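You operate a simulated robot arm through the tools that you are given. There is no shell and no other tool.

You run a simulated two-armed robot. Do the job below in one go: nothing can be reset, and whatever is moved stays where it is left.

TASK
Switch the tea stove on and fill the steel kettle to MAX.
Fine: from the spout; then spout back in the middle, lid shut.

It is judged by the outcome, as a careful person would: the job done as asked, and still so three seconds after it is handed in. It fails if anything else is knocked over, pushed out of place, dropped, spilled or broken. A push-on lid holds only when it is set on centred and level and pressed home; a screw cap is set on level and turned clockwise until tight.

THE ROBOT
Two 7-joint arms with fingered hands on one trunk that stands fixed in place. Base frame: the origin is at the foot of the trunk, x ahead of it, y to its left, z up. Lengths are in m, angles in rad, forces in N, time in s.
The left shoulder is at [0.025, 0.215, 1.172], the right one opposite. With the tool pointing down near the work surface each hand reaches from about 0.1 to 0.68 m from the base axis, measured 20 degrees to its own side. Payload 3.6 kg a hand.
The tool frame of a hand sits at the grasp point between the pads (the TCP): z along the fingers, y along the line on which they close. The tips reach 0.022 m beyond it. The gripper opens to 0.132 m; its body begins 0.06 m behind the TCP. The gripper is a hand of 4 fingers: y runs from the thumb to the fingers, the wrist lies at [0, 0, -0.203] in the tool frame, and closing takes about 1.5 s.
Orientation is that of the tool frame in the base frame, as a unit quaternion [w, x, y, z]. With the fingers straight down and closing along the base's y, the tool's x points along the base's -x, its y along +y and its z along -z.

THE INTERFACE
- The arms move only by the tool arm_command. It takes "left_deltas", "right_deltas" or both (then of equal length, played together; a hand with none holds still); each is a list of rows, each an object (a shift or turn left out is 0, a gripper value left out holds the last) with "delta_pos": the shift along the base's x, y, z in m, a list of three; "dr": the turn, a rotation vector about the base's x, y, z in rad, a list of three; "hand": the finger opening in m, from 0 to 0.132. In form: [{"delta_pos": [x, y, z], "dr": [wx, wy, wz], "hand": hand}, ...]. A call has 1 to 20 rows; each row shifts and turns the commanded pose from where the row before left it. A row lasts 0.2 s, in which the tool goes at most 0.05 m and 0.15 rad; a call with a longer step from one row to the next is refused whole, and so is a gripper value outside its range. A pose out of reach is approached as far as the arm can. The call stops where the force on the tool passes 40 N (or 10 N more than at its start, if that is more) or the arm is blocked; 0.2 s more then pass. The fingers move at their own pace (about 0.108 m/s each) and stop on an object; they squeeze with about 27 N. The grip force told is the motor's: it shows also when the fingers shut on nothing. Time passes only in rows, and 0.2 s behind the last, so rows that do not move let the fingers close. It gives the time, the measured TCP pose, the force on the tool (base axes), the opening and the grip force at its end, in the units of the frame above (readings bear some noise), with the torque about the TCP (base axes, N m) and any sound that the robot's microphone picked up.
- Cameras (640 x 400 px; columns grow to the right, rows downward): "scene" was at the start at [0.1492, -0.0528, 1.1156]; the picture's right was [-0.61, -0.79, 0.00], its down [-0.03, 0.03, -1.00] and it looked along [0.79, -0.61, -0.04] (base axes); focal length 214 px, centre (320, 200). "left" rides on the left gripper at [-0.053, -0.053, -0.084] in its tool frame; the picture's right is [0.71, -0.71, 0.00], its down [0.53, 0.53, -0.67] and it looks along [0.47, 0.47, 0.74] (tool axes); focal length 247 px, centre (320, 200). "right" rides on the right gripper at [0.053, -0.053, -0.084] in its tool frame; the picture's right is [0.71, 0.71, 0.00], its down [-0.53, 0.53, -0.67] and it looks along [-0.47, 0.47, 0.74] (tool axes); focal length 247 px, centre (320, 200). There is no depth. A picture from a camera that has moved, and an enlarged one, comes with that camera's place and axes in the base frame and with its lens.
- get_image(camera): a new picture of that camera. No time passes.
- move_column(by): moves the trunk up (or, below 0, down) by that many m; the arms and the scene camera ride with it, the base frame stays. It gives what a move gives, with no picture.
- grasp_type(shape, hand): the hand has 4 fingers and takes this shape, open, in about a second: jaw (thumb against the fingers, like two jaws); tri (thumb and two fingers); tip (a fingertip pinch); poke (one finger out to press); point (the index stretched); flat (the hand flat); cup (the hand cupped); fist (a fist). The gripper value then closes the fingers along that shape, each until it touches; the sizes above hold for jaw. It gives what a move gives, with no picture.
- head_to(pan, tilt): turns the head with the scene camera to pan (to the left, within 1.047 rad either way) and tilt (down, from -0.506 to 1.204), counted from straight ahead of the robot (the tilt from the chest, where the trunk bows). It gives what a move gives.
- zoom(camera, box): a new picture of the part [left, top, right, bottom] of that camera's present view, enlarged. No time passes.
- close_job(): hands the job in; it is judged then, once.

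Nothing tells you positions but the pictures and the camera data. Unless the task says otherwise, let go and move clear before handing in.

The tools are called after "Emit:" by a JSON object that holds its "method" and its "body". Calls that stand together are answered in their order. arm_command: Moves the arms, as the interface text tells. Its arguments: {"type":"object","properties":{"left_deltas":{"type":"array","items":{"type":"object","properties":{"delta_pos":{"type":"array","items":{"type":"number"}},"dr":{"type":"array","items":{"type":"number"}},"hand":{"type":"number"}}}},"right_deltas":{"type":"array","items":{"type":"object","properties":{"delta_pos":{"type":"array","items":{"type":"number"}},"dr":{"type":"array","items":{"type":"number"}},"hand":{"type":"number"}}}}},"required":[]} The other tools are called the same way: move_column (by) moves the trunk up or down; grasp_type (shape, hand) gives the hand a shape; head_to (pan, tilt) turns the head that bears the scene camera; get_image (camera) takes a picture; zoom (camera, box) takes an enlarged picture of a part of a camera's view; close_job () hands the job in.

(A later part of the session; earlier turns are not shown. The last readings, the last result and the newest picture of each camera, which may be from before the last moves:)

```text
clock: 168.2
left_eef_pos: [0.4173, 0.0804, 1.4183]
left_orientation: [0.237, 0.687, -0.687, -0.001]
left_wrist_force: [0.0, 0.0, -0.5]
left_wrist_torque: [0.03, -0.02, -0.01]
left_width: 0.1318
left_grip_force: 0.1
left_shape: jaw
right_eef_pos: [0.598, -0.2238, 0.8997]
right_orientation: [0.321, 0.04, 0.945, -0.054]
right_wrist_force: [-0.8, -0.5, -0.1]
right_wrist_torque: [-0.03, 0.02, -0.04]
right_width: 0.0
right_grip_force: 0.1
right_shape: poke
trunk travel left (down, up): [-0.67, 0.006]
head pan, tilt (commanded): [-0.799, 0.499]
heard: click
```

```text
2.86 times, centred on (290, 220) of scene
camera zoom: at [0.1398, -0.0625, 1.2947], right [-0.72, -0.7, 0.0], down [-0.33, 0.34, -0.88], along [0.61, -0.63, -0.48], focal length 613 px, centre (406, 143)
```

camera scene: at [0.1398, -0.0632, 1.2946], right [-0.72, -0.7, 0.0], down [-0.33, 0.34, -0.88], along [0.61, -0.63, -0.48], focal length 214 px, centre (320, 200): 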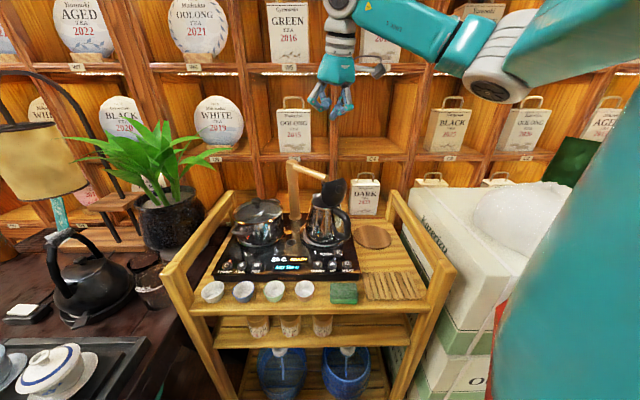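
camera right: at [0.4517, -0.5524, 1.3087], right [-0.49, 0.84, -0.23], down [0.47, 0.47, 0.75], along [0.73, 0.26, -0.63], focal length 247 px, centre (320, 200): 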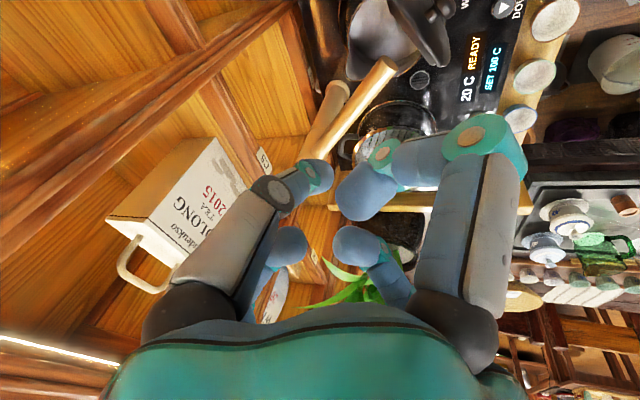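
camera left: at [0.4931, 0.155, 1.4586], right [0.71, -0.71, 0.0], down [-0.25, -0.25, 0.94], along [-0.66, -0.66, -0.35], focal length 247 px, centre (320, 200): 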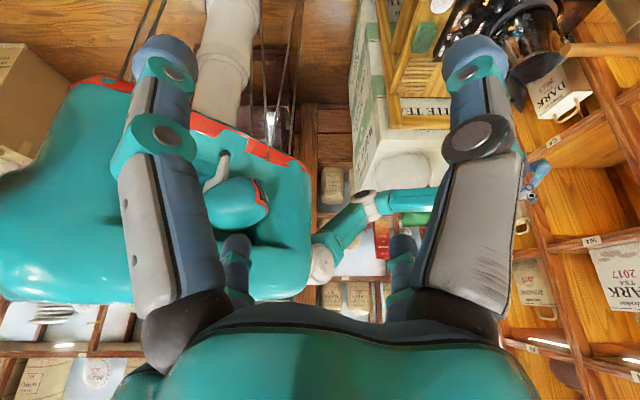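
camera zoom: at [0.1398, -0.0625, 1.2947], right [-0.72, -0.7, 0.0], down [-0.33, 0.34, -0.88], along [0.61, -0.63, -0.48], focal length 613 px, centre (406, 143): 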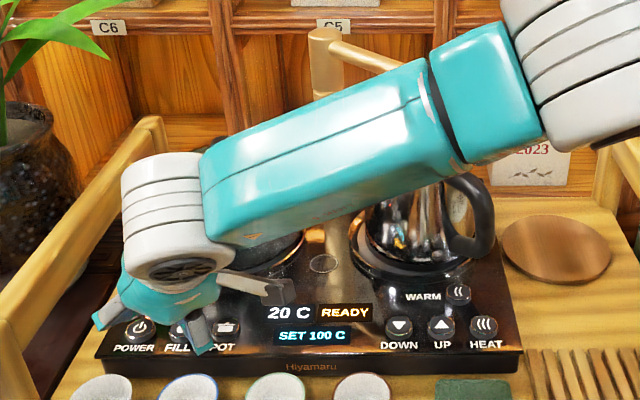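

Both clicks were heard and it's READY again. Now back to the viewing pose to measure.

Emit:
{"method": "arm_command", "body": {"right_deltas": [{"delta_pos": [0, 0, 0.045]}, {"delta_pos": [0, 0, 0.045]}, {"delta_pos": [0, 0, 0.045]}, {"delta_pos": [0, 0, 0.045]}, {"delta_pos": [-0.002, -0.002, 0.041]}, {"delta_pos": [-0.005, -0.011, 0.03], "dr": [0.0106, 0.0486, -0.02]}, {"delta_pos": [-0.0124, -0.035, 0.02], "dr": [0.0106, 0.0486, -0.02]}, {"delta_pos": [-0.0124, -0.035, 0.02], "dr": [0.0106, 0.0486, -0.02]}, {"delta_pos": [-0.0124, -0.035, 0.02], "dr": [0.0106, 0.0486, -0.02]}, {"delta_pos": [-0.0124, -0.035, 0.01], "dr": [0.0106, 0.0486, -0.02]}, {"delta_pos": [-0.0124, -0.035, 0.01], "dr": [0.0106, 0.0486, -0.02]}, {"delta_pos": [-0.0124, -0.035, 0.01], "dr": [0.0106, 0.0486, -0.02]}, {"delta_pos": [-0.0124, -0.035, 0], "dr": [0.0106, 0.0486, -0.02]}]}}

Emit:
{"method": "zoom", "body": {"camera": "right", "box": [300, 0, 410, 80]}}

Emit:
{"method": "zoom", "body": {"camera": "right", "box": [340, 40, 390, 80]}}

```text
clock: 171.0
left_eef_pos: [0.4169, 0.0799, 1.4194]
left_orientation: [0.238, 0.688, -0.685, -0.001]
left_wrist_force: [0.5, -0.1, 0.9]
left_wrist_torque: [0.0, -0.04, -0.02]
left_width: 0.1318
left_grip_force: 0.1
left_shape: jaw
right_eef_pos: [0.5026, -0.4833, 1.2399]
right_orientation: [0.125, 0.12, 0.984, -0.046]
right_wrist_force: [-0.8, -0.5, 0.7]
right_wrist_torque: [0.01, -0.01, 0.0]
right_width: 0.0
right_grip_force: 0.0
right_shape: poke
trunk travel left (down, up): [-0.67, 0.006]
head pan, tilt (commanded): [-0.799, 0.499]
```

```text
5.00 times, centred on (355, 40) of right
camera zoom: at [0.4193, -0.5126, 1.3114], right [-0.49, 0.84, -0.22], down [0.47, 0.47, 0.75], along [0.74, 0.26, -0.62], focal length 1235 px, centre (145, 1000)
```

zoom: 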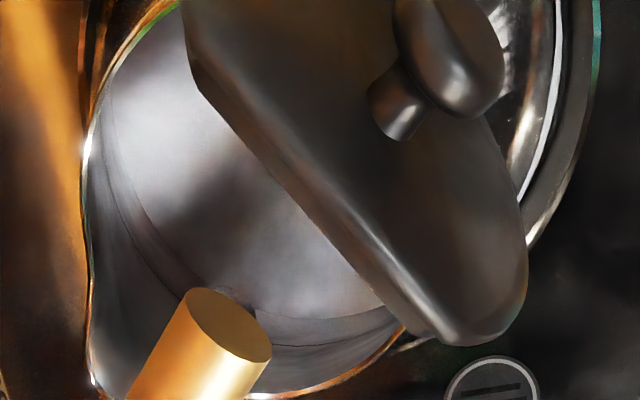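

```text
10.00 times, centred on (365, 60) of right
camera zoom: at [0.4193, -0.5126, 1.3114], right [-0.49, 0.84, -0.22], down [0.47, 0.47, 0.75], along [0.74, 0.26, -0.62], focal length 2470 px, centre (-130, 1600)
```

zoom: 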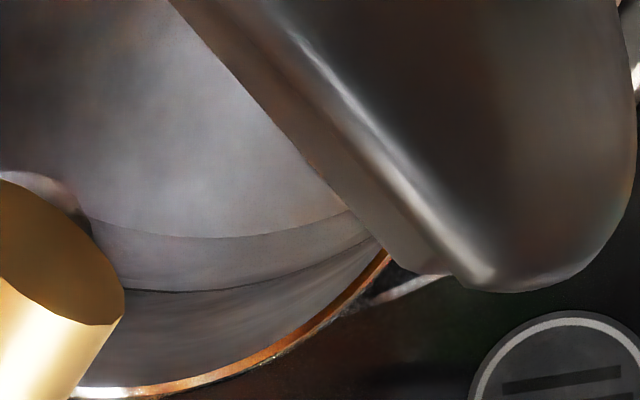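

The gap went from about 61 to 55 to 52 px over 4.6 s of flow, so the pump is slow, roughly 2 px/s. That suggests around 25 s more. I'll take a finer zoom now as a precise baseline before a longer run.

Emit:
{"method": "zoom", "body": {"camera": "right", "box": [350, 55, 380, 74]}}

Emit:
{"method": "zoom", "body": {"camera": "right", "box": [310, 10, 350, 60]}}

```text
16.00 times, centred on (365, 64) of right
camera zoom: at [0.4193, -0.5126, 1.3114], right [-0.49, 0.84, -0.22], down [0.47, 0.47, 0.75], along [0.74, 0.26, -0.62], focal length 3952 px, centre (-400, 2368)
```

zoom: 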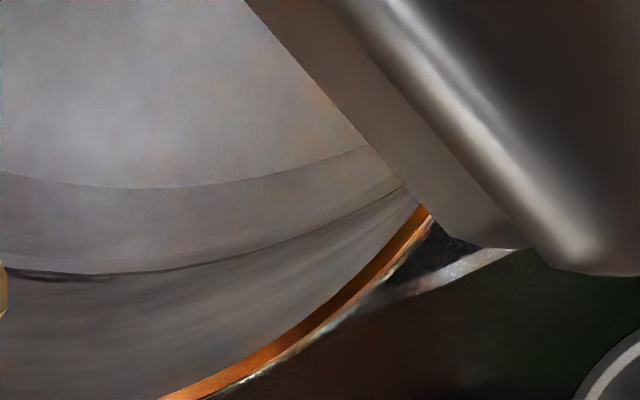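

```text
8.00 times, centred on (330, 35) of right
camera zoom: at [0.4193, -0.5126, 1.3114], right [-0.49, 0.84, -0.22], down [0.47, 0.47, 0.75], along [0.74, 0.26, -0.62], focal length 1976 px, centre (240, 1520)
```

zoom: 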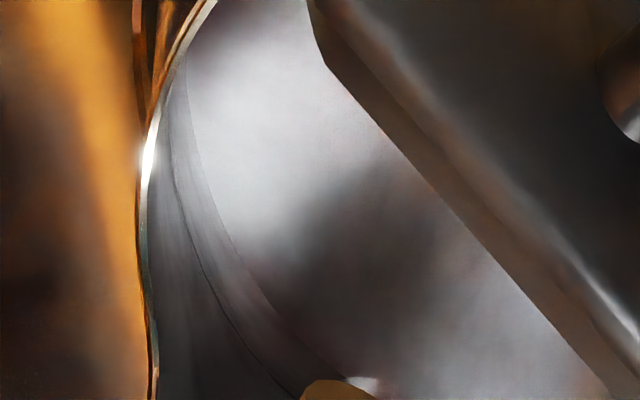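

The ring and the water edge are both sharp here: 83 px apart at 16x. I'll return to FILL and run a burst of about 9–10 s, which should still leave a good margin below the ring, then re-measure.

Emit:
{"method": "arm_command", "body": {"right_deltas": [{"delta_pos": [0.0124, 0.0345, 0], "dr": [-0.0106, -0.0486, 0.02]}, {"delta_pos": [0.0124, 0.035, -0.01], "dr": [-0.0106, -0.0486, 0.02]}, {"delta_pos": [0.0124, 0.035, -0.01], "dr": [-0.0106, -0.0486, 0.02]}, {"delta_pos": [0.0124, 0.035, -0.01], "dr": [-0.0106, -0.0486, 0.02]}, {"delta_pos": [0.0124, 0.035, -0.02], "dr": [-0.0106, -0.0486, 0.02]}, {"delta_pos": [0.0124, 0.035, -0.02], "dr": [-0.0106, -0.0486, 0.02]}, {"delta_pos": [0.0124, 0.035, -0.02], "dr": [-0.0106, -0.0486, 0.02]}, {"delta_pos": [0.007, 0.013, -0.03], "dr": [-0.0106, -0.0486, 0.02]}, {"delta_pos": [0, 0, -0.045]}, {"delta_pos": [0, 0, -0.045]}, {"delta_pos": [0, 0, -0.045]}, {"delta_pos": [0, 0, -0.045]}, {"delta_pos": [0, 0, -0.03]}, {"delta_pos": [0, 0, -0.01]}]}}

Emit:
{"method": "zoom", "body": {"camera": "right", "box": [160, 40, 440, 240]}}

```text
clock: 174.0
left_eef_pos: [0.4177, 0.0806, 1.4199]
left_orientation: [0.238, 0.687, -0.687, 0.0]
left_wrist_force: [-1.0, -0.2, 0.4]
left_wrist_torque: [-0.01, 0.01, 0.0]
left_width: 0.132
left_grip_force: 0.0
left_shape: jaw
right_eef_pos: [0.5982, -0.2248, 0.9003]
right_orientation: [0.321, 0.04, 0.945, -0.054]
right_wrist_force: [-0.1, 0.0, 0.2]
right_wrist_torque: [0.0, 0.02, 0.02]
right_width: 0.0
right_grip_force: 0.0
right_shape: poke
trunk travel left (down, up): [-0.67, 0.006]
head pan, tilt (commanded): [-0.799, 0.499]
```

```text
2.00 times, centred on (300, 140) of right
camera zoom: at [0.4989, -0.2641, 0.9383], right [-0.48, 0.73, -0.49], down [0.07, 0.58, 0.81], along [0.87, 0.35, -0.33], focal length 494 px, centre (360, 320)
```

zoom: 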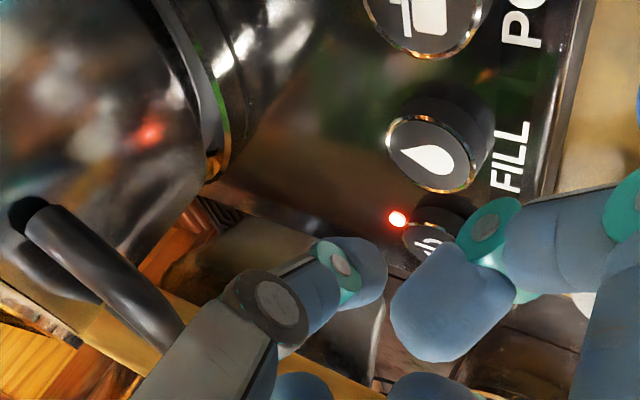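

Aligned again. I'll lower to just above the button and start the longer burst.

Emit:
{"method": "arm_command", "body": {"right_deltas": [{"delta_pos": [0, 0, -0.012]}, {"delta_pos": [0, 0, -0.008]}, {"delta_pos": [0, 0, -0.006]}]}}

Emit:
{"method": "arm_command", "body": {"right_deltas": [{"delta_pos": [0, 0, -0.006]}, {"delta_pos": [0, 0, -0.004]}, {"delta_pos": [0, 0, 0.014]}, {}, {}, {}, {}, {}, {}, {}, {}, {}, {}, {}, {}, {}, {}, {}, {}, {}]}}

Emit:
{"method": "arm_command", "body": {"right_deltas": [{}, {}, {}, {}, {}, {}, {}, {}, {}, {}, {}, {}, {}, {}, {}, {}, {}, {}, {}, {}]}}

Emit:
{"method": "arm_command", "body": {"right_deltas": [{}, {}, {}, {}, {}, {"delta_pos": [0, 0, -0.01]}, {"delta_pos": [0, 0, -0.004]}, {"delta_pos": [0, 0, 0.014]}, {"delta_pos": [0, 0, 0.02]}]}}

Emit:
{"method": "zoom", "body": {"camera": "scene", "box": [210, 150, 370, 290]}}

```text
clock: 174.8
left_eef_pos: [0.4174, 0.0806, 1.4194]
left_orientation: [-0.239, -0.687, 0.687, 0.0]
left_wrist_force: [-0.3, 0.5, -0.6]
left_wrist_torque: [0.01, 0.04, 0.02]
left_width: 0.1317
left_grip_force: 0.0
left_shape: jaw
right_eef_pos: [0.5975, -0.2234, 0.8738]
right_orientation: [0.321, 0.041, 0.945, -0.054]
right_wrist_force: [-0.2, -0.2, 0.3]
right_wrist_torque: [0.02, 0.0, -0.01]
right_width: 0.0
right_grip_force: 0.1
right_shape: poke
trunk travel left (down, up): [-0.67, 0.006]
head pan, tilt (commanded): [-0.799, 0.499]
```

```text
clock: 179.0
left_eef_pos: [0.4171, 0.0804, 1.4195]
left_orientation: [0.238, 0.687, -0.687, -0.001]
left_wrist_force: [0.4, 1.0, 0.0]
left_wrist_torque: [0.03, 0.01, -0.06]
left_width: 0.1316
left_grip_force: 0.0
left_shape: jaw
right_eef_pos: [0.5987, -0.2238, 0.8773]
right_orientation: [0.321, 0.041, 0.945, -0.055]
right_wrist_force: [0.1, -0.1, 0.5]
right_wrist_torque: [0.0, 0.04, 0.01]
right_width: 0.0003
right_grip_force: 0.1
right_shape: poke
trunk travel left (down, up): [-0.67, 0.006]
head pan, tilt (commanded): [-0.799, 0.499]
heard: click
```

```text
clock: 183.2
left_eef_pos: [0.4178, 0.081, 1.419]
left_orientation: [0.239, 0.687, -0.686, 0.0]
left_wrist_force: [-0.4, -0.3, -0.2]
left_wrist_torque: [0.02, -0.01, 0.0]
left_width: 0.1319
left_grip_force: 0.0
left_shape: jaw
right_eef_pos: [0.5992, -0.224, 0.8769]
right_orientation: [0.321, 0.042, 0.945, -0.056]
right_wrist_force: [-1.0, -0.2, 1.1]
right_wrist_torque: [-0.01, 0.0, 0.01]
right_width: 0.0
right_grip_force: 0.1
right_shape: poke
trunk travel left (down, up): [-0.67, 0.006]
head pan, tilt (commanded): [-0.799, 0.499]
```

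```text
clock: 185.2
left_eef_pos: [0.4178, 0.0813, 1.4195]
left_orientation: [0.238, 0.687, -0.687, -0.001]
left_wrist_force: [0.8, 0.0, 0.7]
left_wrist_torque: [0.01, 0.03, 0.01]
left_width: 0.1319
left_grip_force: 0.0
left_shape: jaw
right_eef_pos: [0.597, -0.2256, 0.897]
right_orientation: [0.321, 0.041, 0.945, -0.054]
right_wrist_force: [0.5, -0.2, 0.2]
right_wrist_torque: [0.0, -0.01, 0.01]
right_width: 0.0003
right_grip_force: 0.1
right_shape: poke
trunk travel left (down, up): [-0.67, 0.006]
head pan, tilt (commanded): [-0.799, 0.499]
heard: click
```

```text
2.86 times, centred on (290, 220) of scene
camera zoom: at [0.1399, -0.0625, 1.2946], right [-0.72, -0.7, 0.0], down [-0.33, 0.34, -0.88], along [0.61, -0.63, -0.48], focal length 613 px, centre (406, 143)
```

zoom: 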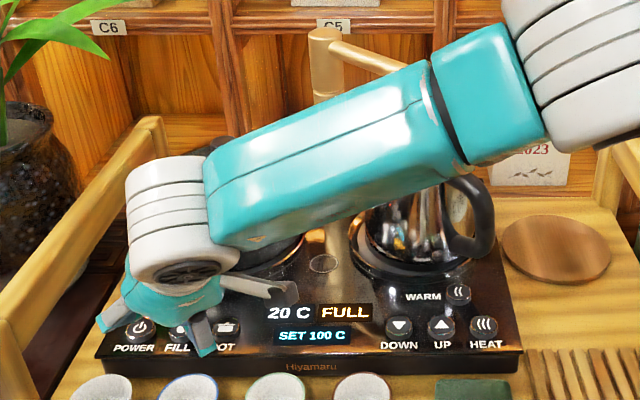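

The display now says "FULL". I'll check the water level against the ring from the viewing pose before doing anything more.

Emit:
{"method": "arm_command", "body": {"right_deltas": [{"delta_pos": [0, 0, 0.045]}, {"delta_pos": [0, 0, 0.045]}, {"delta_pos": [0, 0, 0.045]}, {"delta_pos": [0, 0, 0.045]}, {"delta_pos": [-0.001, -0.001, 0.044]}, {"delta_pos": [-0.005, -0.011, 0.03], "dr": [0.0106, 0.0486, -0.02]}, {"delta_pos": [-0.0124, -0.035, 0.02], "dr": [0.0106, 0.0486, -0.02]}, {"delta_pos": [-0.0124, -0.035, 0.02], "dr": [0.0106, 0.0486, -0.02]}, {"delta_pos": [-0.0124, -0.035, 0.02], "dr": [0.0106, 0.0486, -0.02]}, {"delta_pos": [-0.0124, -0.035, 0.01], "dr": [0.0106, 0.0486, -0.02]}, {"delta_pos": [-0.0124, -0.035, 0.01], "dr": [0.0106, 0.0486, -0.02]}, {"delta_pos": [-0.0124, -0.035, 0.01], "dr": [0.0106, 0.0486, -0.02]}, {"delta_pos": [-0.0124, -0.035, 0], "dr": [0.0106, 0.0486, -0.02]}]}}

Emit:
{"method": "zoom", "body": {"camera": "right", "box": [300, 0, 410, 80]}}

Emit:
{"method": "zoom", "body": {"camera": "right", "box": [340, 40, 390, 80]}}

Emit:
{"method": "zoom", "body": {"camera": "scene", "box": [210, 150, 370, 290]}}

```text
clock: 188.0
left_eef_pos: [0.4175, 0.0801, 1.42]
left_orientation: [0.238, 0.687, -0.686, 0.0]
left_wrist_force: [0.3, 0.1, 1.3]
left_wrist_torque: [0.03, -0.02, 0.01]
left_width: 0.1319
left_grip_force: 0.1
left_shape: jaw
right_eef_pos: [0.5048, -0.4821, 1.2413]
right_orientation: [0.125, 0.12, 0.984, -0.046]
right_wrist_force: [-0.3, -0.8, 0.0]
right_wrist_torque: [0.03, 0.01, 0.01]
right_width: 0.0
right_grip_force: 0.1
right_shape: poke
trunk travel left (down, up): [-0.67, 0.006]
head pan, tilt (commanded): [-0.799, 0.499]
```

```text
5.00 times, centred on (355, 40) of right
camera zoom: at [0.4215, -0.5102, 1.3125], right [-0.49, 0.84, -0.22], down [0.47, 0.47, 0.75], along [0.74, 0.26, -0.62], focal length 1235 px, centre (145, 1000)
```

zoom: 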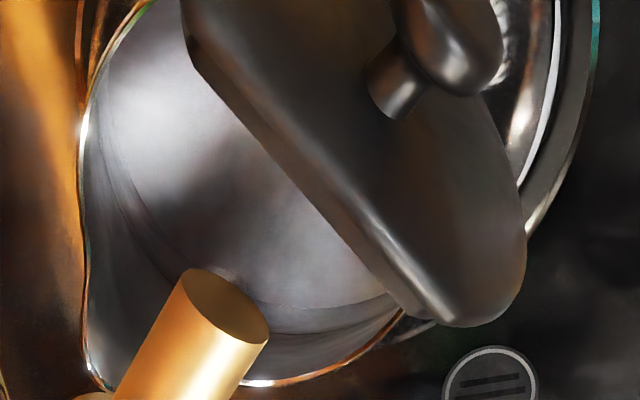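

```text
10.00 times, centred on (365, 60) of right
camera zoom: at [0.4215, -0.5102, 1.3125], right [-0.49, 0.84, -0.22], down [0.47, 0.47, 0.75], along [0.74, 0.26, -0.62], focal length 2470 px, centre (-130, 1600)
```

zoom: 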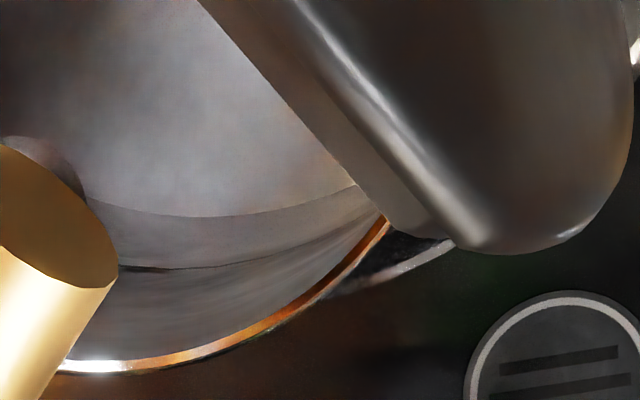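

```text
2.86 times, centred on (290, 220) of scene
camera zoom: at [0.1399, -0.0631, 1.2946], right [-0.72, -0.7, 0.0], down [-0.33, 0.34, -0.88], along [0.61, -0.63, -0.48], focal length 613 px, centre (406, 143)
```

zoom: 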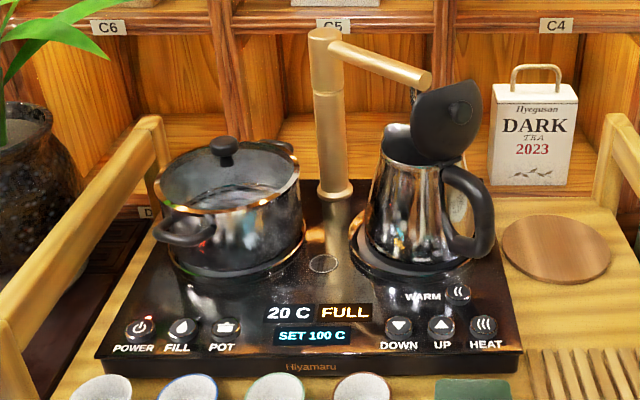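

The display says FULL, but in this view the ring and the lighter boundary have hardly moved over the whole fill, so I need to be sure which one is the water. I'll tilt the camera down and come a bit closer for a better look.

Emit:
{"method": "arm_command", "body": {"right_deltas": [{"delta_pos": [0.002, -0.006, -0.01], "dr": [0.0293, 0.0956, 0]}, {"delta_pos": [0.002, -0.006, -0.01], "dr": [0.0293, 0.0956, 0]}, {"delta_pos": [0.002, -0.006, -0.01], "dr": [0.0293, 0.0956, 0]}]}}

Emit:
{"method": "get_image", "body": {"camera": "right"}}

Emit:
{"method": "zoom", "body": {"camera": "right", "box": [290, 20, 410, 110]}}

```text
clock: 188.8
left_eef_pos: [0.4179, 0.08, 1.4188]
left_orientation: [0.239, 0.687, -0.686, 0.0]
left_wrist_force: [0.6, -0.6, -0.2]
left_wrist_torque: [0.03, -0.02, 0.01]
left_width: 0.1319
left_grip_force: 0.0
left_shape: jaw
right_eef_pos: [0.5099, -0.4997, 1.2115]
right_orientation: [-0.023, 0.116, 0.993, -0.02]
right_wrist_force: [-0.4, 0.1, 0.3]
right_wrist_torque: [0.03, 0.02, 0.01]
right_width: 0.0003
right_grip_force: 0.0
right_shape: poke
trunk travel left (down, up): [-0.67, 0.006]
head pan, tilt (commanded): [-0.799, 0.499]
```

```text
taken
camera right: at [0.4514, -0.5365, 1.3006], right [-0.52, 0.85, 0.0], down [0.67, 0.41, 0.62], along [0.53, 0.32, -0.78], focal length 247 px, centre (320, 200)
```

right: 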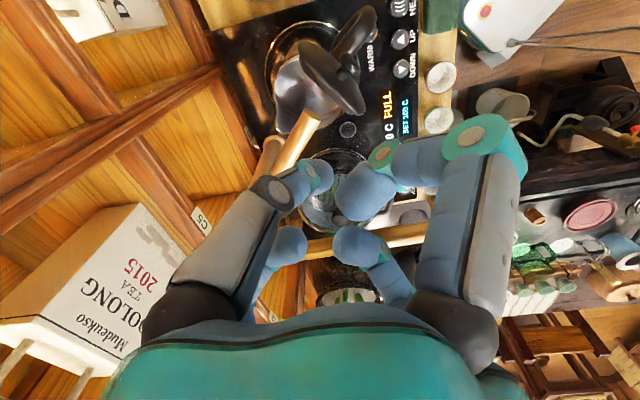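

```text
4.44 times, centred on (350, 65) of right
camera zoom: at [0.4514, -0.5365, 1.3006], right [-0.52, 0.85, 0.0], down [0.67, 0.41, 0.62], along [0.53, 0.32, -0.78], focal length 1098 px, centre (187, 800)
```

zoom: 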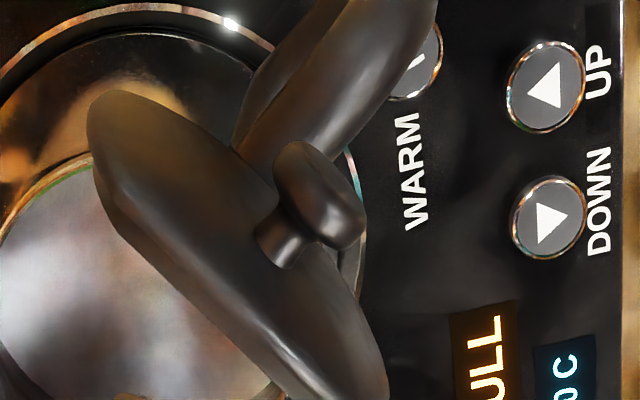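

Now the mouth is more central in the view. I'll zoom right into it.

Emit:
{"method": "zoom", "body": {"camera": "right", "box": [260, 50, 350, 140]}}

Emit:
{"method": "zoom", "body": {"camera": "right", "box": [265, 80, 325, 140]}}

```text
4.44 times, centred on (305, 95) of right
camera zoom: at [0.4514, -0.5365, 1.3006], right [-0.52, 0.85, 0.0], down [0.67, 0.41, 0.62], along [0.53, 0.32, -0.78], focal length 1098 px, centre (387, 667)
```

zoom: 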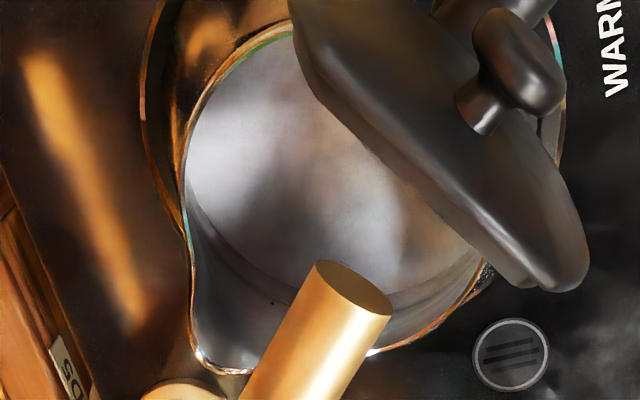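

```text
6.67 times, centred on (295, 110) of right
camera zoom: at [0.4514, -0.5365, 1.3006], right [-0.52, 0.85, 0.0], down [0.67, 0.41, 0.62], along [0.53, 0.32, -0.78], focal length 1646 px, centre (487, 800)
```

zoom: 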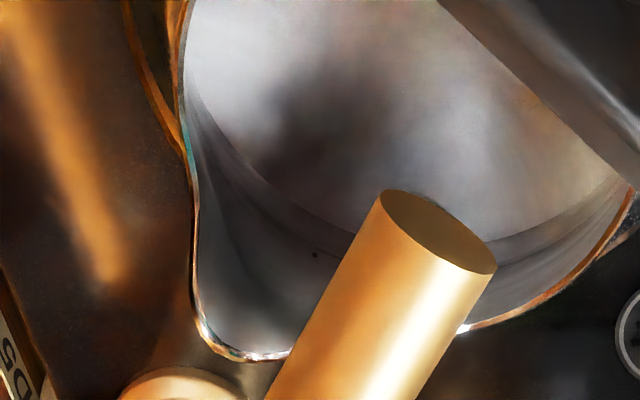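

I'll return to the exact earlier viewpoint and compare the same zoomed regions, to see whether the band between the boundary and the ring changed.

Emit:
{"method": "arm_command", "body": {"right_deltas": [{"delta_pos": [-0.002, 0.006, 0.01], "dr": [-0.0293, -0.0956, 0]}, {"delta_pos": [-0.003, 0.005, 0.01], "dr": [-0.0293, -0.0956, 0]}, {"delta_pos": [-0.003, 0.005, 0.01], "dr": [-0.0293, -0.0956, 0]}]}}

Emit:
{"method": "zoom", "body": {"camera": "right", "box": [350, 55, 380, 74]}}

Emit:
{"method": "zoom", "body": {"camera": "right", "box": [310, 10, 350, 60]}}

```text
clock: 189.6
left_eef_pos: [0.4172, 0.0811, 1.4203]
left_orientation: [0.238, 0.687, -0.687, 0.0]
left_wrist_force: [-0.8, 0.6, 0.8]
left_wrist_torque: [0.01, 0.03, -0.03]
left_width: 0.1321
left_grip_force: 0.0
left_shape: jaw
right_eef_pos: [0.5034, -0.4831, 1.2429]
right_orientation: [0.126, 0.119, 0.984, -0.047]
right_wrist_force: [1.1, 0.1, -0.7]
right_wrist_torque: [0.02, -0.02, 0.01]
right_width: 0.0001
right_grip_force: 0.0
right_shape: poke
trunk travel left (down, up): [-0.67, 0.006]
head pan, tilt (commanded): [-0.799, 0.499]
```

```text
16.00 times, centred on (365, 64) of right
camera zoom: at [0.4201, -0.5118, 1.313], right [-0.49, 0.84, -0.23], down [0.47, 0.47, 0.75], along [0.74, 0.26, -0.62], focal length 3952 px, centre (-400, 2368)
```

zoom: 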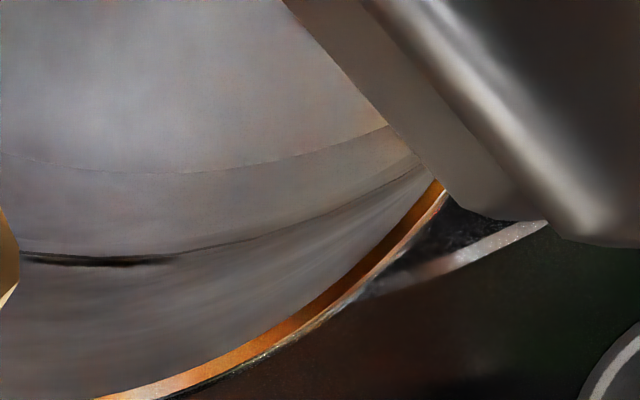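

```text
8.00 times, centred on (330, 35) of right
camera zoom: at [0.4201, -0.5118, 1.313], right [-0.49, 0.84, -0.23], down [0.47, 0.47, 0.75], along [0.74, 0.26, -0.62], focal length 1976 px, centre (240, 1520)
```

zoom: 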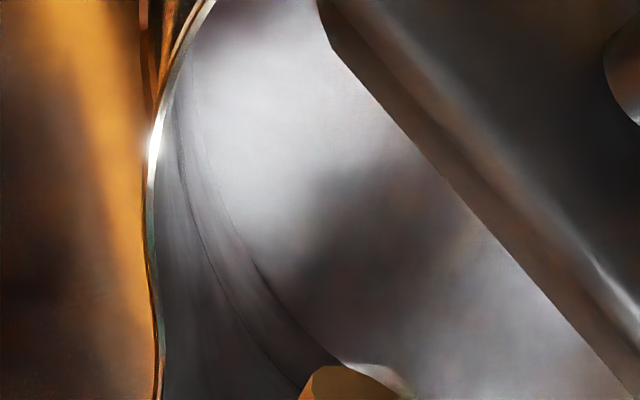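

Both marks look fixed, which suggests they're the kettle's floor edge and the MAX ring, with clear water between that is hard to see from straight above. I'll bring the left hand's camera around to look in from the left at a lower angle, under the spout.

Emit:
{"method": "arm_command", "body": {"left_deltas": [{"delta_pos": [0.0086, -0.0261, -0.021], "dr": [-0.0219, -0.1229, -0.0359]}, {"delta_pos": [0.0086, -0.0261, -0.021], "dr": [-0.0219, -0.1229, -0.0359]}, {"delta_pos": [0.0086, -0.0261, -0.021], "dr": [-0.0219, -0.1229, -0.0359]}, {"delta_pos": [0.0086, -0.0261, -0.021], "dr": [-0.0219, -0.1229, -0.0359]}, {"delta_pos": [0.0086, -0.0261, -0.021], "dr": [-0.0219, -0.1229, -0.0359]}, {"delta_pos": [0.0086, -0.0261, -0.021], "dr": [-0.0219, -0.1229, -0.0359]}, {"delta_pos": [0.0086, -0.0261, -0.021], "dr": [-0.0219, -0.1229, -0.0359]}, {"delta_pos": [0.0086, -0.0261, -0.021], "dr": [-0.0219, -0.1229, -0.0359]}]}}

Emit:
{"method": "get_image", "body": {"camera": "left"}}

Emit:
{"method": "get_image", "body": {"camera": "scene"}}

```text
clock: 191.4
left_eef_pos: [0.4877, -0.1274, 1.2511]
left_orientation: [0.059, -0.482, 0.802, -0.348]
left_wrist_force: [0.1, -0.4, 0.4]
left_wrist_torque: [-0.01, 0.01, 0.0]
left_width: 0.1318
left_grip_force: 0.1
left_shape: jaw
right_eef_pos: [0.5039, -0.4831, 1.2413]
right_orientation: [0.124, 0.119, 0.984, -0.046]
right_wrist_force: [-0.3, -0.7, 0.3]
right_wrist_torque: [0.04, 0.01, 0.02]
right_width: 0.0
right_grip_force: 0.1
right_shape: poke
trunk travel left (down, up): [-0.67, 0.006]
head pan, tilt (commanded): [-0.799, 0.499]
```

```text
taken
camera left: at [0.518, -0.0585, 1.3343], right [0.14, -0.78, 0.6], down [-0.95, 0.06, 0.31], along [-0.28, -0.62, -0.74], focal length 247 px, centre (320, 200)
```

left: 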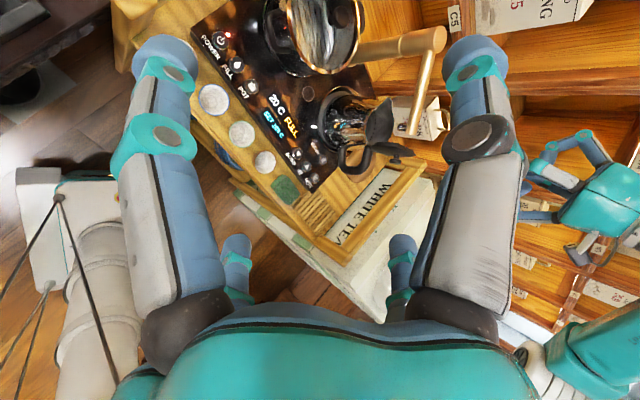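

```text
taken
camera scene: at [0.1406, -0.0631, 1.2945], right [-0.72, -0.7, 0.0], down [-0.33, 0.34, -0.88], along [0.61, -0.63, -0.48], focal length 214 px, centre (320, 200)
```

scene: 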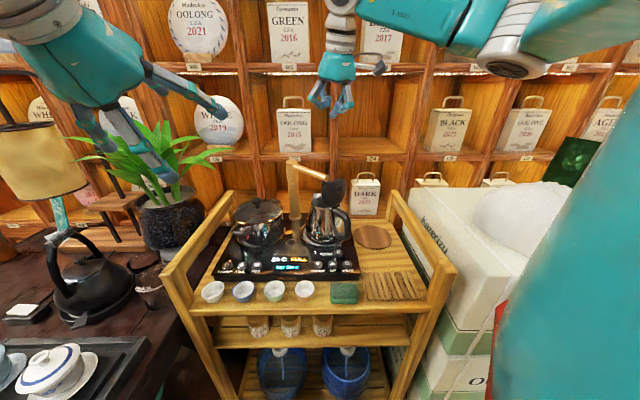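

The left camera already sees the kettle from the left side. I'll zoom into its mouth.

Emit:
{"method": "zoom", "body": {"camera": "left", "box": [310, 70, 430, 180]}}

Emit:
{"method": "zoom", "body": {"camera": "left", "box": [345, 85, 405, 145]}}

```text
3.64 times, centred on (370, 125) of left
camera zoom: at [0.518, -0.0585, 1.3343], right [0.14, -0.78, 0.6], down [-0.95, 0.06, 0.31], along [-0.28, -0.62, -0.74], focal length 898 px, centre (138, 473)
```

zoom: 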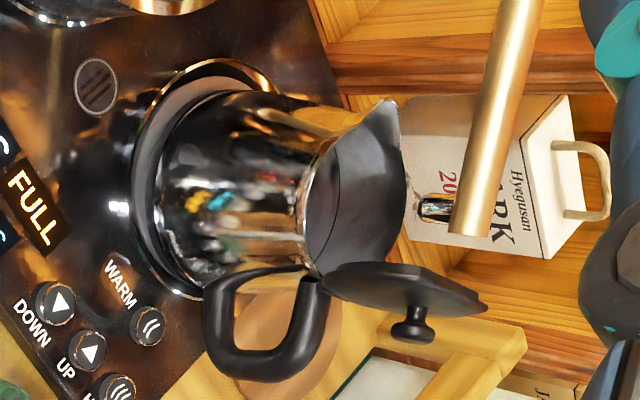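

```text
6.67 times, centred on (375, 115) of left
camera zoom: at [0.518, -0.0585, 1.3343], right [0.14, -0.78, 0.6], down [-0.95, 0.06, 0.31], along [-0.28, -0.62, -0.74], focal length 1646 px, centre (-47, 767)
```

zoom: 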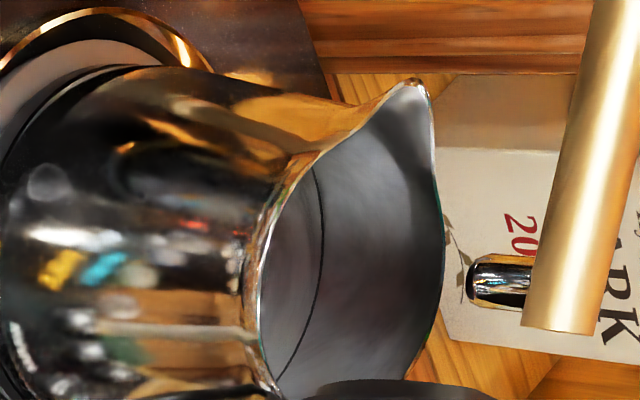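

From here I see the ring on the far inner wall clearly, and the nozzle pointing into the middle of the mouth. I'll zoom further to judge where the water surface is relative to the ring.

Emit:
{"method": "zoom", "body": {"camera": "left", "box": [366, 100, 390, 146]}}

Emit:
{"method": "arm_command", "body": {"left_deltas": [{"delta_pos": [0.0, 0.0, 0.02], "dr": [0, 0, 0]}, {"delta_pos": [0, -0.03, 0.03]}, {"delta_pos": [0, -0.03, 0.02]}]}}

Emit:
{"method": "get_image", "body": {"camera": "left"}}

```text
8.70 times, centred on (378, 123) of left
camera zoom: at [0.518, -0.0585, 1.3343], right [0.14, -0.78, 0.6], down [-0.95, 0.06, 0.31], along [-0.28, -0.62, -0.74], focal length 2148 px, centre (-184, 870)
```

zoom: 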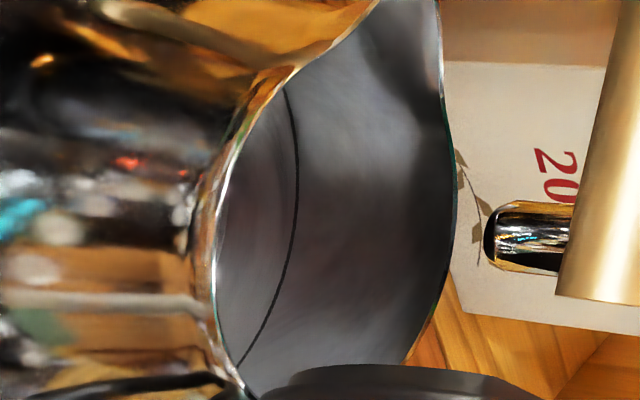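

```text
clock: 192.2
left_eef_pos: [0.4842, -0.1872, 1.3261]
left_orientation: [0.059, -0.482, 0.802, -0.347]
left_wrist_force: [-0.4, 0.5, 0.0]
left_wrist_torque: [0.03, 0.0, 0.0]
left_width: 0.1316
left_grip_force: 0.0
left_shape: jaw
right_eef_pos: [0.5039, -0.484, 1.241]
right_orientation: [0.125, 0.119, 0.984, -0.047]
right_wrist_force: [-0.1, 0.2, 0.2]
right_wrist_torque: [0.0, -0.02, 0.01]
right_width: 0.0
right_grip_force: 0.1
right_shape: poke
trunk travel left (down, up): [-0.67, 0.006]
head pan, tilt (commanded): [-0.799, 0.499]
```

```text
taken
camera left: at [0.5149, -0.119, 1.4078], right [0.14, -0.78, 0.6], down [-0.95, 0.06, 0.31], along [-0.28, -0.62, -0.74], focal length 247 px, centre (320, 200)
```

left: 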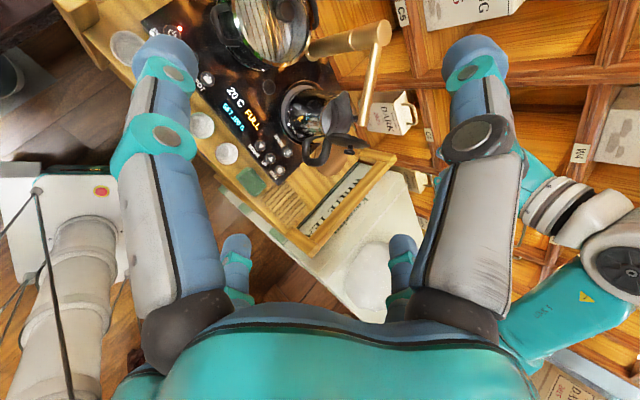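

I'll zoom in from this slightly higher viewpoint too.

Emit:
{"method": "zoom", "body": {"camera": "left", "box": [280, 75, 360, 155]}}

Emit:
{"method": "zoom", "body": {"camera": "left", "box": [312, 88, 346, 136]}}

```text
5.00 times, centred on (320, 115) of left
camera zoom: at [0.5149, -0.119, 1.4078], right [0.14, -0.78, 0.6], down [-0.95, 0.06, 0.31], along [-0.28, -0.62, -0.74], focal length 1235 px, centre (320, 625)
```

zoom: 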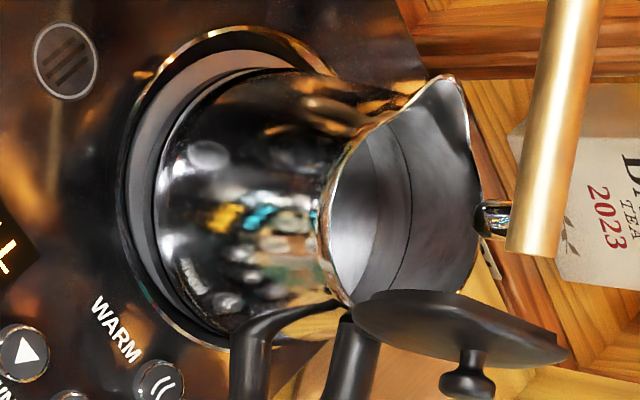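

```text
8.33 times, centred on (329, 112) of left
camera zoom: at [0.5149, -0.119, 1.4078], right [0.14, -0.78, 0.6], down [-0.95, 0.06, 0.31], along [-0.28, -0.62, -0.74], focal length 2058 px, centre (245, 933)
```

zoom: 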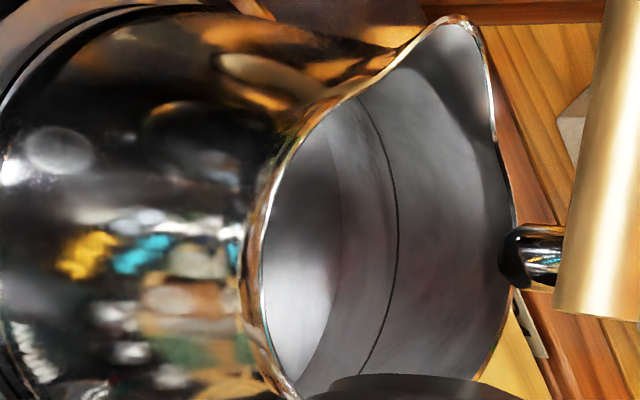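

From this side I see the bright bottom or surface, a band of wall, the ring, then more wall up to the rim, but not clearly where the water stands. The surest test is watching the stream with this camera while filling. I'll move the left hand aside so the right can return to FILL safely.

Emit:
{"method": "arm_command", "body": {"left_deltas": [{"delta_pos": [-0.01, 0.04, 0.015]}, {"delta_pos": [-0.01, 0.04, 0.015]}, {"delta_pos": [-0.01, 0.04, 0.015]}, {"delta_pos": [0, 0.03, 0.005]}]}}

Emit:
{"method": "arm_command", "body": {"right_deltas": [{"delta_pos": [0.0124, 0.0345, 0], "dr": [-0.0106, -0.0486, 0.02]}, {"delta_pos": [0.0124, 0.035, -0.01], "dr": [-0.0106, -0.0486, 0.02]}, {"delta_pos": [0.0124, 0.035, -0.01], "dr": [-0.0106, -0.0486, 0.02]}, {"delta_pos": [0.0124, 0.035, -0.01], "dr": [-0.0106, -0.0486, 0.02]}, {"delta_pos": [0.0124, 0.035, -0.02], "dr": [-0.0106, -0.0486, 0.02]}, {"delta_pos": [0.0124, 0.035, -0.02], "dr": [-0.0106, -0.0486, 0.02]}, {"delta_pos": [0.0124, 0.035, -0.02], "dr": [-0.0106, -0.0486, 0.02]}, {"delta_pos": [0.007, 0.013, -0.03], "dr": [-0.0106, -0.0486, 0.02]}, {"delta_pos": [0, 0, -0.045]}, {"delta_pos": [0, 0, -0.045]}, {"delta_pos": [0, 0, -0.045]}, {"delta_pos": [0, 0, -0.045]}, {"delta_pos": [0, 0, -0.03]}, {"delta_pos": [0, 0, -0.01]}]}}

Emit:
{"method": "zoom", "body": {"camera": "right", "box": [160, 40, 440, 240]}}

Emit:
{"method": "get_image", "body": {"camera": "left"}}

```text
clock: 193.2
left_eef_pos: [0.4546, -0.0355, 1.3718]
left_orientation: [0.059, -0.482, 0.802, -0.348]
left_wrist_force: [0.1, -0.1, 0.0]
left_wrist_torque: [0.01, 0.0, 0.01]
left_width: 0.1319
left_grip_force: 0.0
left_shape: jaw
right_eef_pos: [0.5038, -0.4818, 1.241]
right_orientation: [0.125, 0.119, 0.984, -0.047]
right_wrist_force: [0.5, -0.4, -0.4]
right_wrist_torque: [0.0, -0.03, -0.01]
right_width: 0.0001
right_grip_force: 0.1
right_shape: poke
trunk travel left (down, up): [-0.67, 0.006]
head pan, tilt (commanded): [-0.799, 0.499]
```

```text
clock: 196.2
left_eef_pos: [0.4532, -0.0365, 1.3717]
left_orientation: [0.059, -0.483, 0.802, -0.347]
left_wrist_force: [-0.4, 0.7, 0.5]
left_wrist_torque: [0.03, 0.01, 0.05]
left_width: 0.132
left_grip_force: 0.1
left_shape: jaw
right_eef_pos: [0.597, -0.2266, 0.9013]
right_orientation: [0.32, 0.042, 0.945, -0.054]
right_wrist_force: [-0.4, -0.3, 0.6]
right_wrist_torque: [0.02, -0.03, -0.02]
right_width: 0.0
right_grip_force: 0.1
right_shape: poke
trunk travel left (down, up): [-0.67, 0.006]
head pan, tilt (commanded): [-0.799, 0.499]
```

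```text
2.00 times, centred on (300, 140) of right
camera zoom: at [0.4991, -0.2666, 0.9401], right [-0.48, 0.73, -0.48], down [0.07, 0.58, 0.81], along [0.87, 0.35, -0.33], focal length 494 px, centre (360, 320)
```

zoom: 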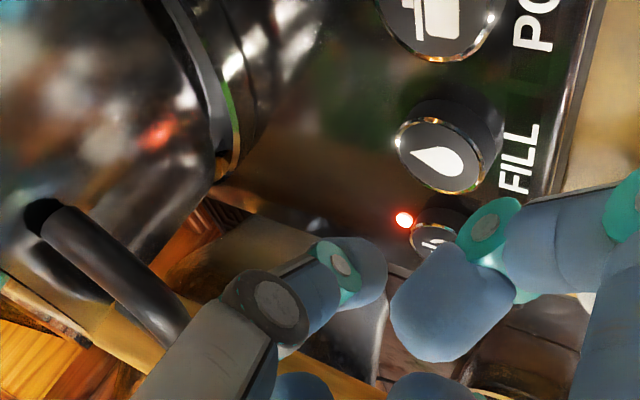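

```text
taken
camera left: at [0.4859, 0.0328, 1.4548], right [0.15, -0.78, 0.6], down [-0.95, 0.06, 0.31], along [-0.28, -0.62, -0.74], focal length 247 px, centre (320, 200)
```

left: 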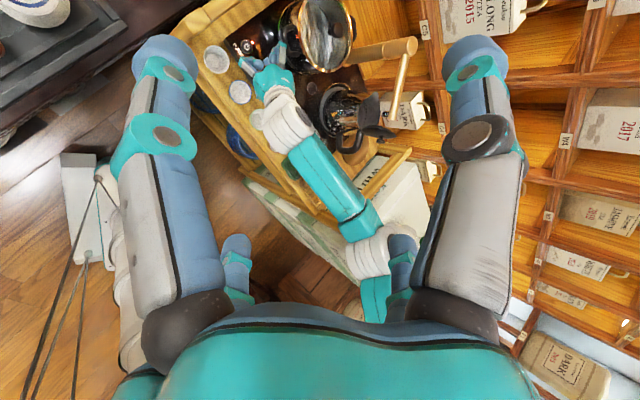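

The left camera has a clear line to the kettle even with the right arm at FILL. I'll take a baseline zoom, then press FILL once briefly and look at the stream and display right away.

Emit:
{"method": "zoom", "body": {"camera": "left", "box": [326, 84, 366, 124]}}

Emit:
{"method": "arm_command", "body": {"right_deltas": [{"delta_pos": [0, 0.001, -0.013]}, {"delta_pos": [0, 0.001, -0.008]}, {"delta_pos": [0, 0, -0.006]}]}}

Emit:
{"method": "arm_command", "body": {"right_deltas": [{"delta_pos": [0, 0, -0.006]}, {"delta_pos": [0, 0, -0.004]}, {"delta_pos": [0, 0, 0.014]}]}}

Emit:
{"method": "zoom", "body": {"camera": "left", "box": [326, 84, 366, 124]}}

Emit:
{"method": "zoom", "body": {"camera": "scene", "box": [210, 150, 370, 290]}}

```text
10.00 times, centred on (346, 104) of left
camera zoom: at [0.4859, 0.0328, 1.4548], right [0.15, -0.78, 0.6], down [-0.95, 0.06, 0.31], along [-0.28, -0.62, -0.74], focal length 2470 px, centre (60, 1160)
```

zoom: 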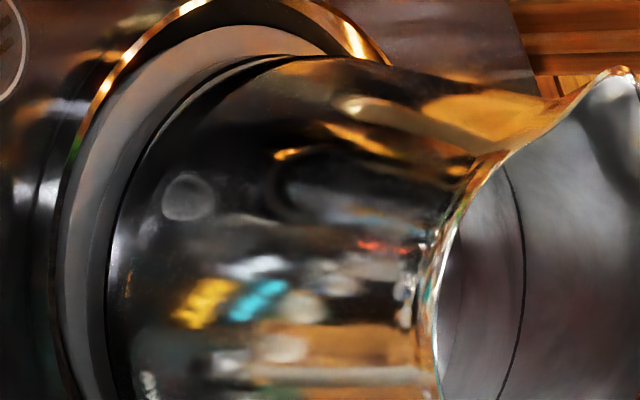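

```text
clock: 197.0
left_eef_pos: [0.4544, -0.0349, 1.3722]
left_orientation: [0.058, -0.483, 0.802, -0.347]
left_wrist_force: [-0.1, 0.7, -1.5]
left_wrist_torque: [0.01, -0.02, 0.0]
left_width: 0.132
left_grip_force: 0.1
left_shape: jaw
right_eef_pos: [0.5976, -0.224, 0.8755]
right_orientation: [0.32, 0.041, 0.945, -0.054]
right_wrist_force: [0.4, 0.4, -0.1]
right_wrist_torque: [-0.01, -0.02, -0.01]
right_width: 0.0
right_grip_force: 0.0
right_shape: poke
trunk travel left (down, up): [-0.67, 0.006]
head pan, tilt (commanded): [-0.799, 0.499]
```

```text
clock: 197.8
left_eef_pos: [0.4553, -0.0357, 1.372]
left_orientation: [0.058, -0.483, 0.802, -0.347]
left_wrist_force: [-0.1, -0.7, 0.1]
left_wrist_torque: [0.01, -0.01, -0.01]
left_width: 0.1318
left_grip_force: 0.2
left_shape: jaw
right_eef_pos: [0.5972, -0.2235, 0.8782]
right_orientation: [0.321, 0.041, 0.945, -0.053]
right_wrist_force: [0.1, 0.6, -0.1]
right_wrist_torque: [0.0, -0.02, -0.01]
right_width: 0.0001
right_grip_force: 0.0
right_shape: poke
trunk travel left (down, up): [-0.67, 0.006]
head pan, tilt (commanded): [-0.799, 0.499]
heard: click
```

```text
10.00 times, centred on (346, 104) of left
camera zoom: at [0.4862, 0.0325, 1.4547], right [0.15, -0.78, 0.6], down [-0.95, 0.06, 0.31], along [-0.28, -0.62, -0.74], focal length 2470 px, centre (60, 1160)
```

zoom: 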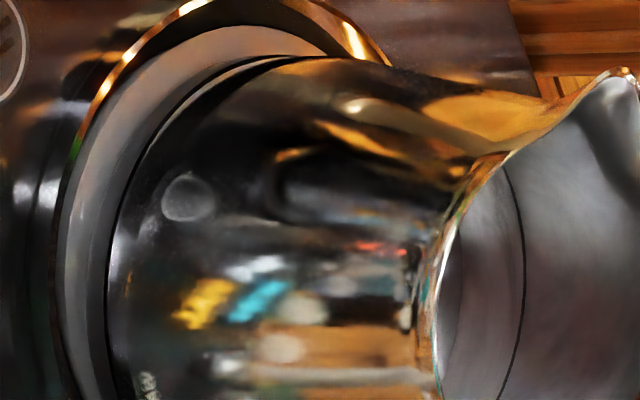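

```text
2.86 times, centred on (290, 220) of scene
camera zoom: at [0.1406, -0.0627, 1.2945], right [-0.72, -0.7, 0.0], down [-0.33, 0.34, -0.88], along [0.61, -0.63, -0.48], focal length 613 px, centre (406, 143)
```

zoom: 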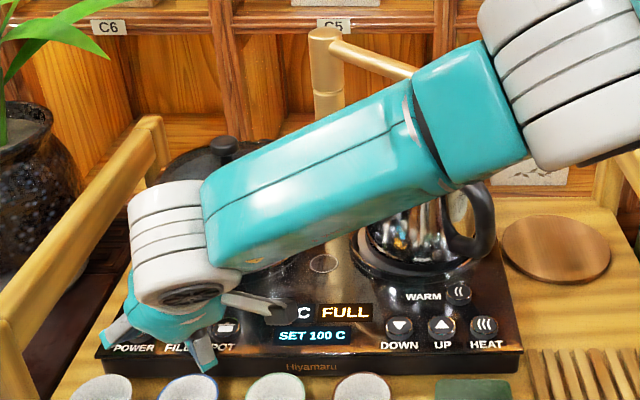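

The stove registered the press but the display stays "FULL" and it refuses to fill further, so it auto-stopped at its full level during the last burst. I'll take a closer look at the ring area from here to confirm the surface sits at the ring.

Emit:
{"method": "zoom", "body": {"camera": "left", "box": [354, 92, 384, 128]}}

Emit:
{"method": "zoom", "body": {"camera": "left", "box": [330, 80, 410, 150]}}

```text
11.11 times, centred on (369, 110) of left
camera zoom: at [0.4862, 0.0325, 1.4547], right [0.15, -0.78, 0.6], down [-0.95, 0.06, 0.31], along [-0.28, -0.62, -0.74], focal length 2744 px, centre (-224, 1200)
```

zoom: 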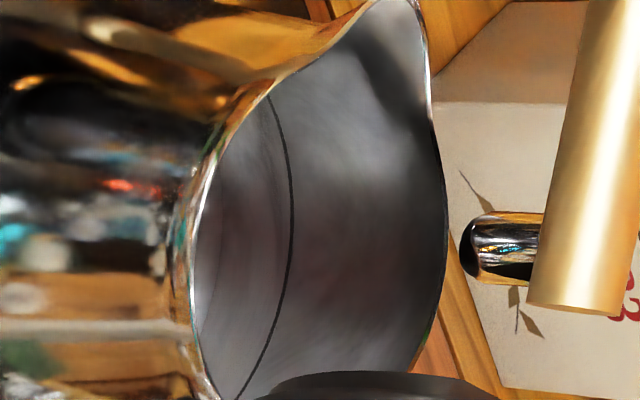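

```text
5.71 times, centred on (370, 115) of left
camera zoom: at [0.4862, 0.0325, 1.4547], right [0.15, -0.78, 0.6], down [-0.95, 0.06, 0.31], along [-0.28, -0.62, -0.74], focal length 1411 px, centre (34, 686)
```

zoom: 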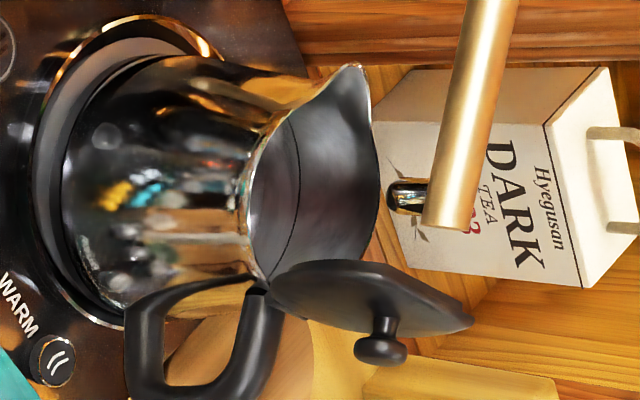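

The stove is at FULL, refuses more water, and I could see the stream entering the mouth with no spill. Now the spout goes back: I'll lift the right hand, move it to the right-hand side of the spout arm, and push it back toward the middle.

Emit:
{"method": "arm_command", "body": {"right_deltas": [{"delta_pos": [0, 0, 0.02]}, {"delta_pos": [0, 0, 0.045]}, {"delta_pos": [0, 0, 0.045]}, {"delta_pos": [0, 0, 0.045]}, {"delta_pos": [0, 0, 0.045]}, {"delta_pos": [0, 0, 0.044]}, {"delta_pos": [-0.005, -0.011, 0.03], "dr": [0.0106, 0.0486, -0.02]}, {"delta_pos": [-0.0124, -0.035, 0.02], "dr": [0.0106, 0.0486, -0.02]}, {"delta_pos": [-0.0124, -0.035, 0.02], "dr": [0.0106, 0.0486, -0.02]}, {"delta_pos": [-0.0124, -0.035, 0.02], "dr": [0.0106, 0.0486, -0.02]}, {"delta_pos": [-0.0124, -0.035, 0.01], "dr": [0.0106, 0.0486, -0.02]}, {"delta_pos": [-0.0124, -0.035, 0.01], "dr": [0.0106, 0.0486, -0.02]}, {"delta_pos": [-0.0124, -0.035, 0.01], "dr": [0.0106, 0.0486, -0.02]}, {"delta_pos": [-0.0124, -0.035, 0], "dr": [0.0106, 0.0486, -0.02]}]}}

Emit:
{"method": "zoom", "body": {"camera": "right", "box": [340, 40, 390, 80]}}

Emit:
{"method": "zoom", "body": {"camera": "right", "box": [300, 0, 410, 80]}}

```text
clock: 200.8
left_eef_pos: [0.4529, -0.0376, 1.372]
left_orientation: [0.059, -0.482, 0.802, -0.347]
left_wrist_force: [-0.4, 0.4, -0.4]
left_wrist_torque: [0.02, 0.01, 0.05]
left_width: 0.1319
left_grip_force: 0.0
left_shape: jaw
right_eef_pos: [0.5025, -0.4809, 1.2414]
right_orientation: [0.125, 0.119, 0.984, -0.045]
right_wrist_force: [-0.3, -0.9, -0.4]
right_wrist_torque: [0.01, 0.01, 0.03]
right_width: 0.0001
right_grip_force: 0.1
right_shape: poke
trunk travel left (down, up): [-0.67, 0.006]
head pan, tilt (commanded): [-0.799, 0.499]
```

```text
10.00 times, centred on (365, 60) of right
camera zoom: at [0.4196, -0.5102, 1.3123], right [-0.49, 0.84, -0.22], down [0.47, 0.47, 0.75], along [0.74, 0.26, -0.62], focal length 2470 px, centre (-130, 1600)
```

zoom: 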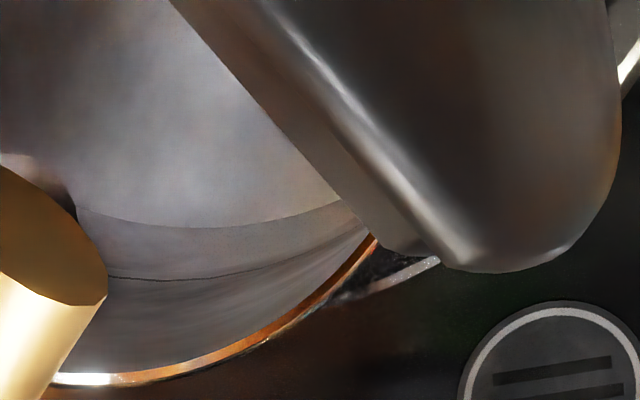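

```text
5.00 times, centred on (355, 40) of right
camera zoom: at [0.4196, -0.5102, 1.3123], right [-0.49, 0.84, -0.22], down [0.47, 0.47, 0.75], along [0.74, 0.26, -0.62], focal length 1235 px, centre (145, 1000)
```

zoom: 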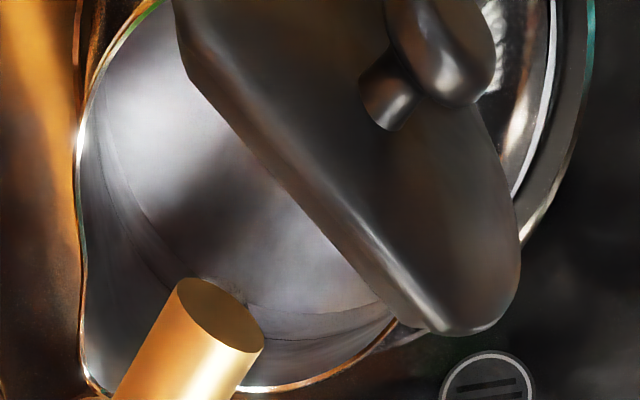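

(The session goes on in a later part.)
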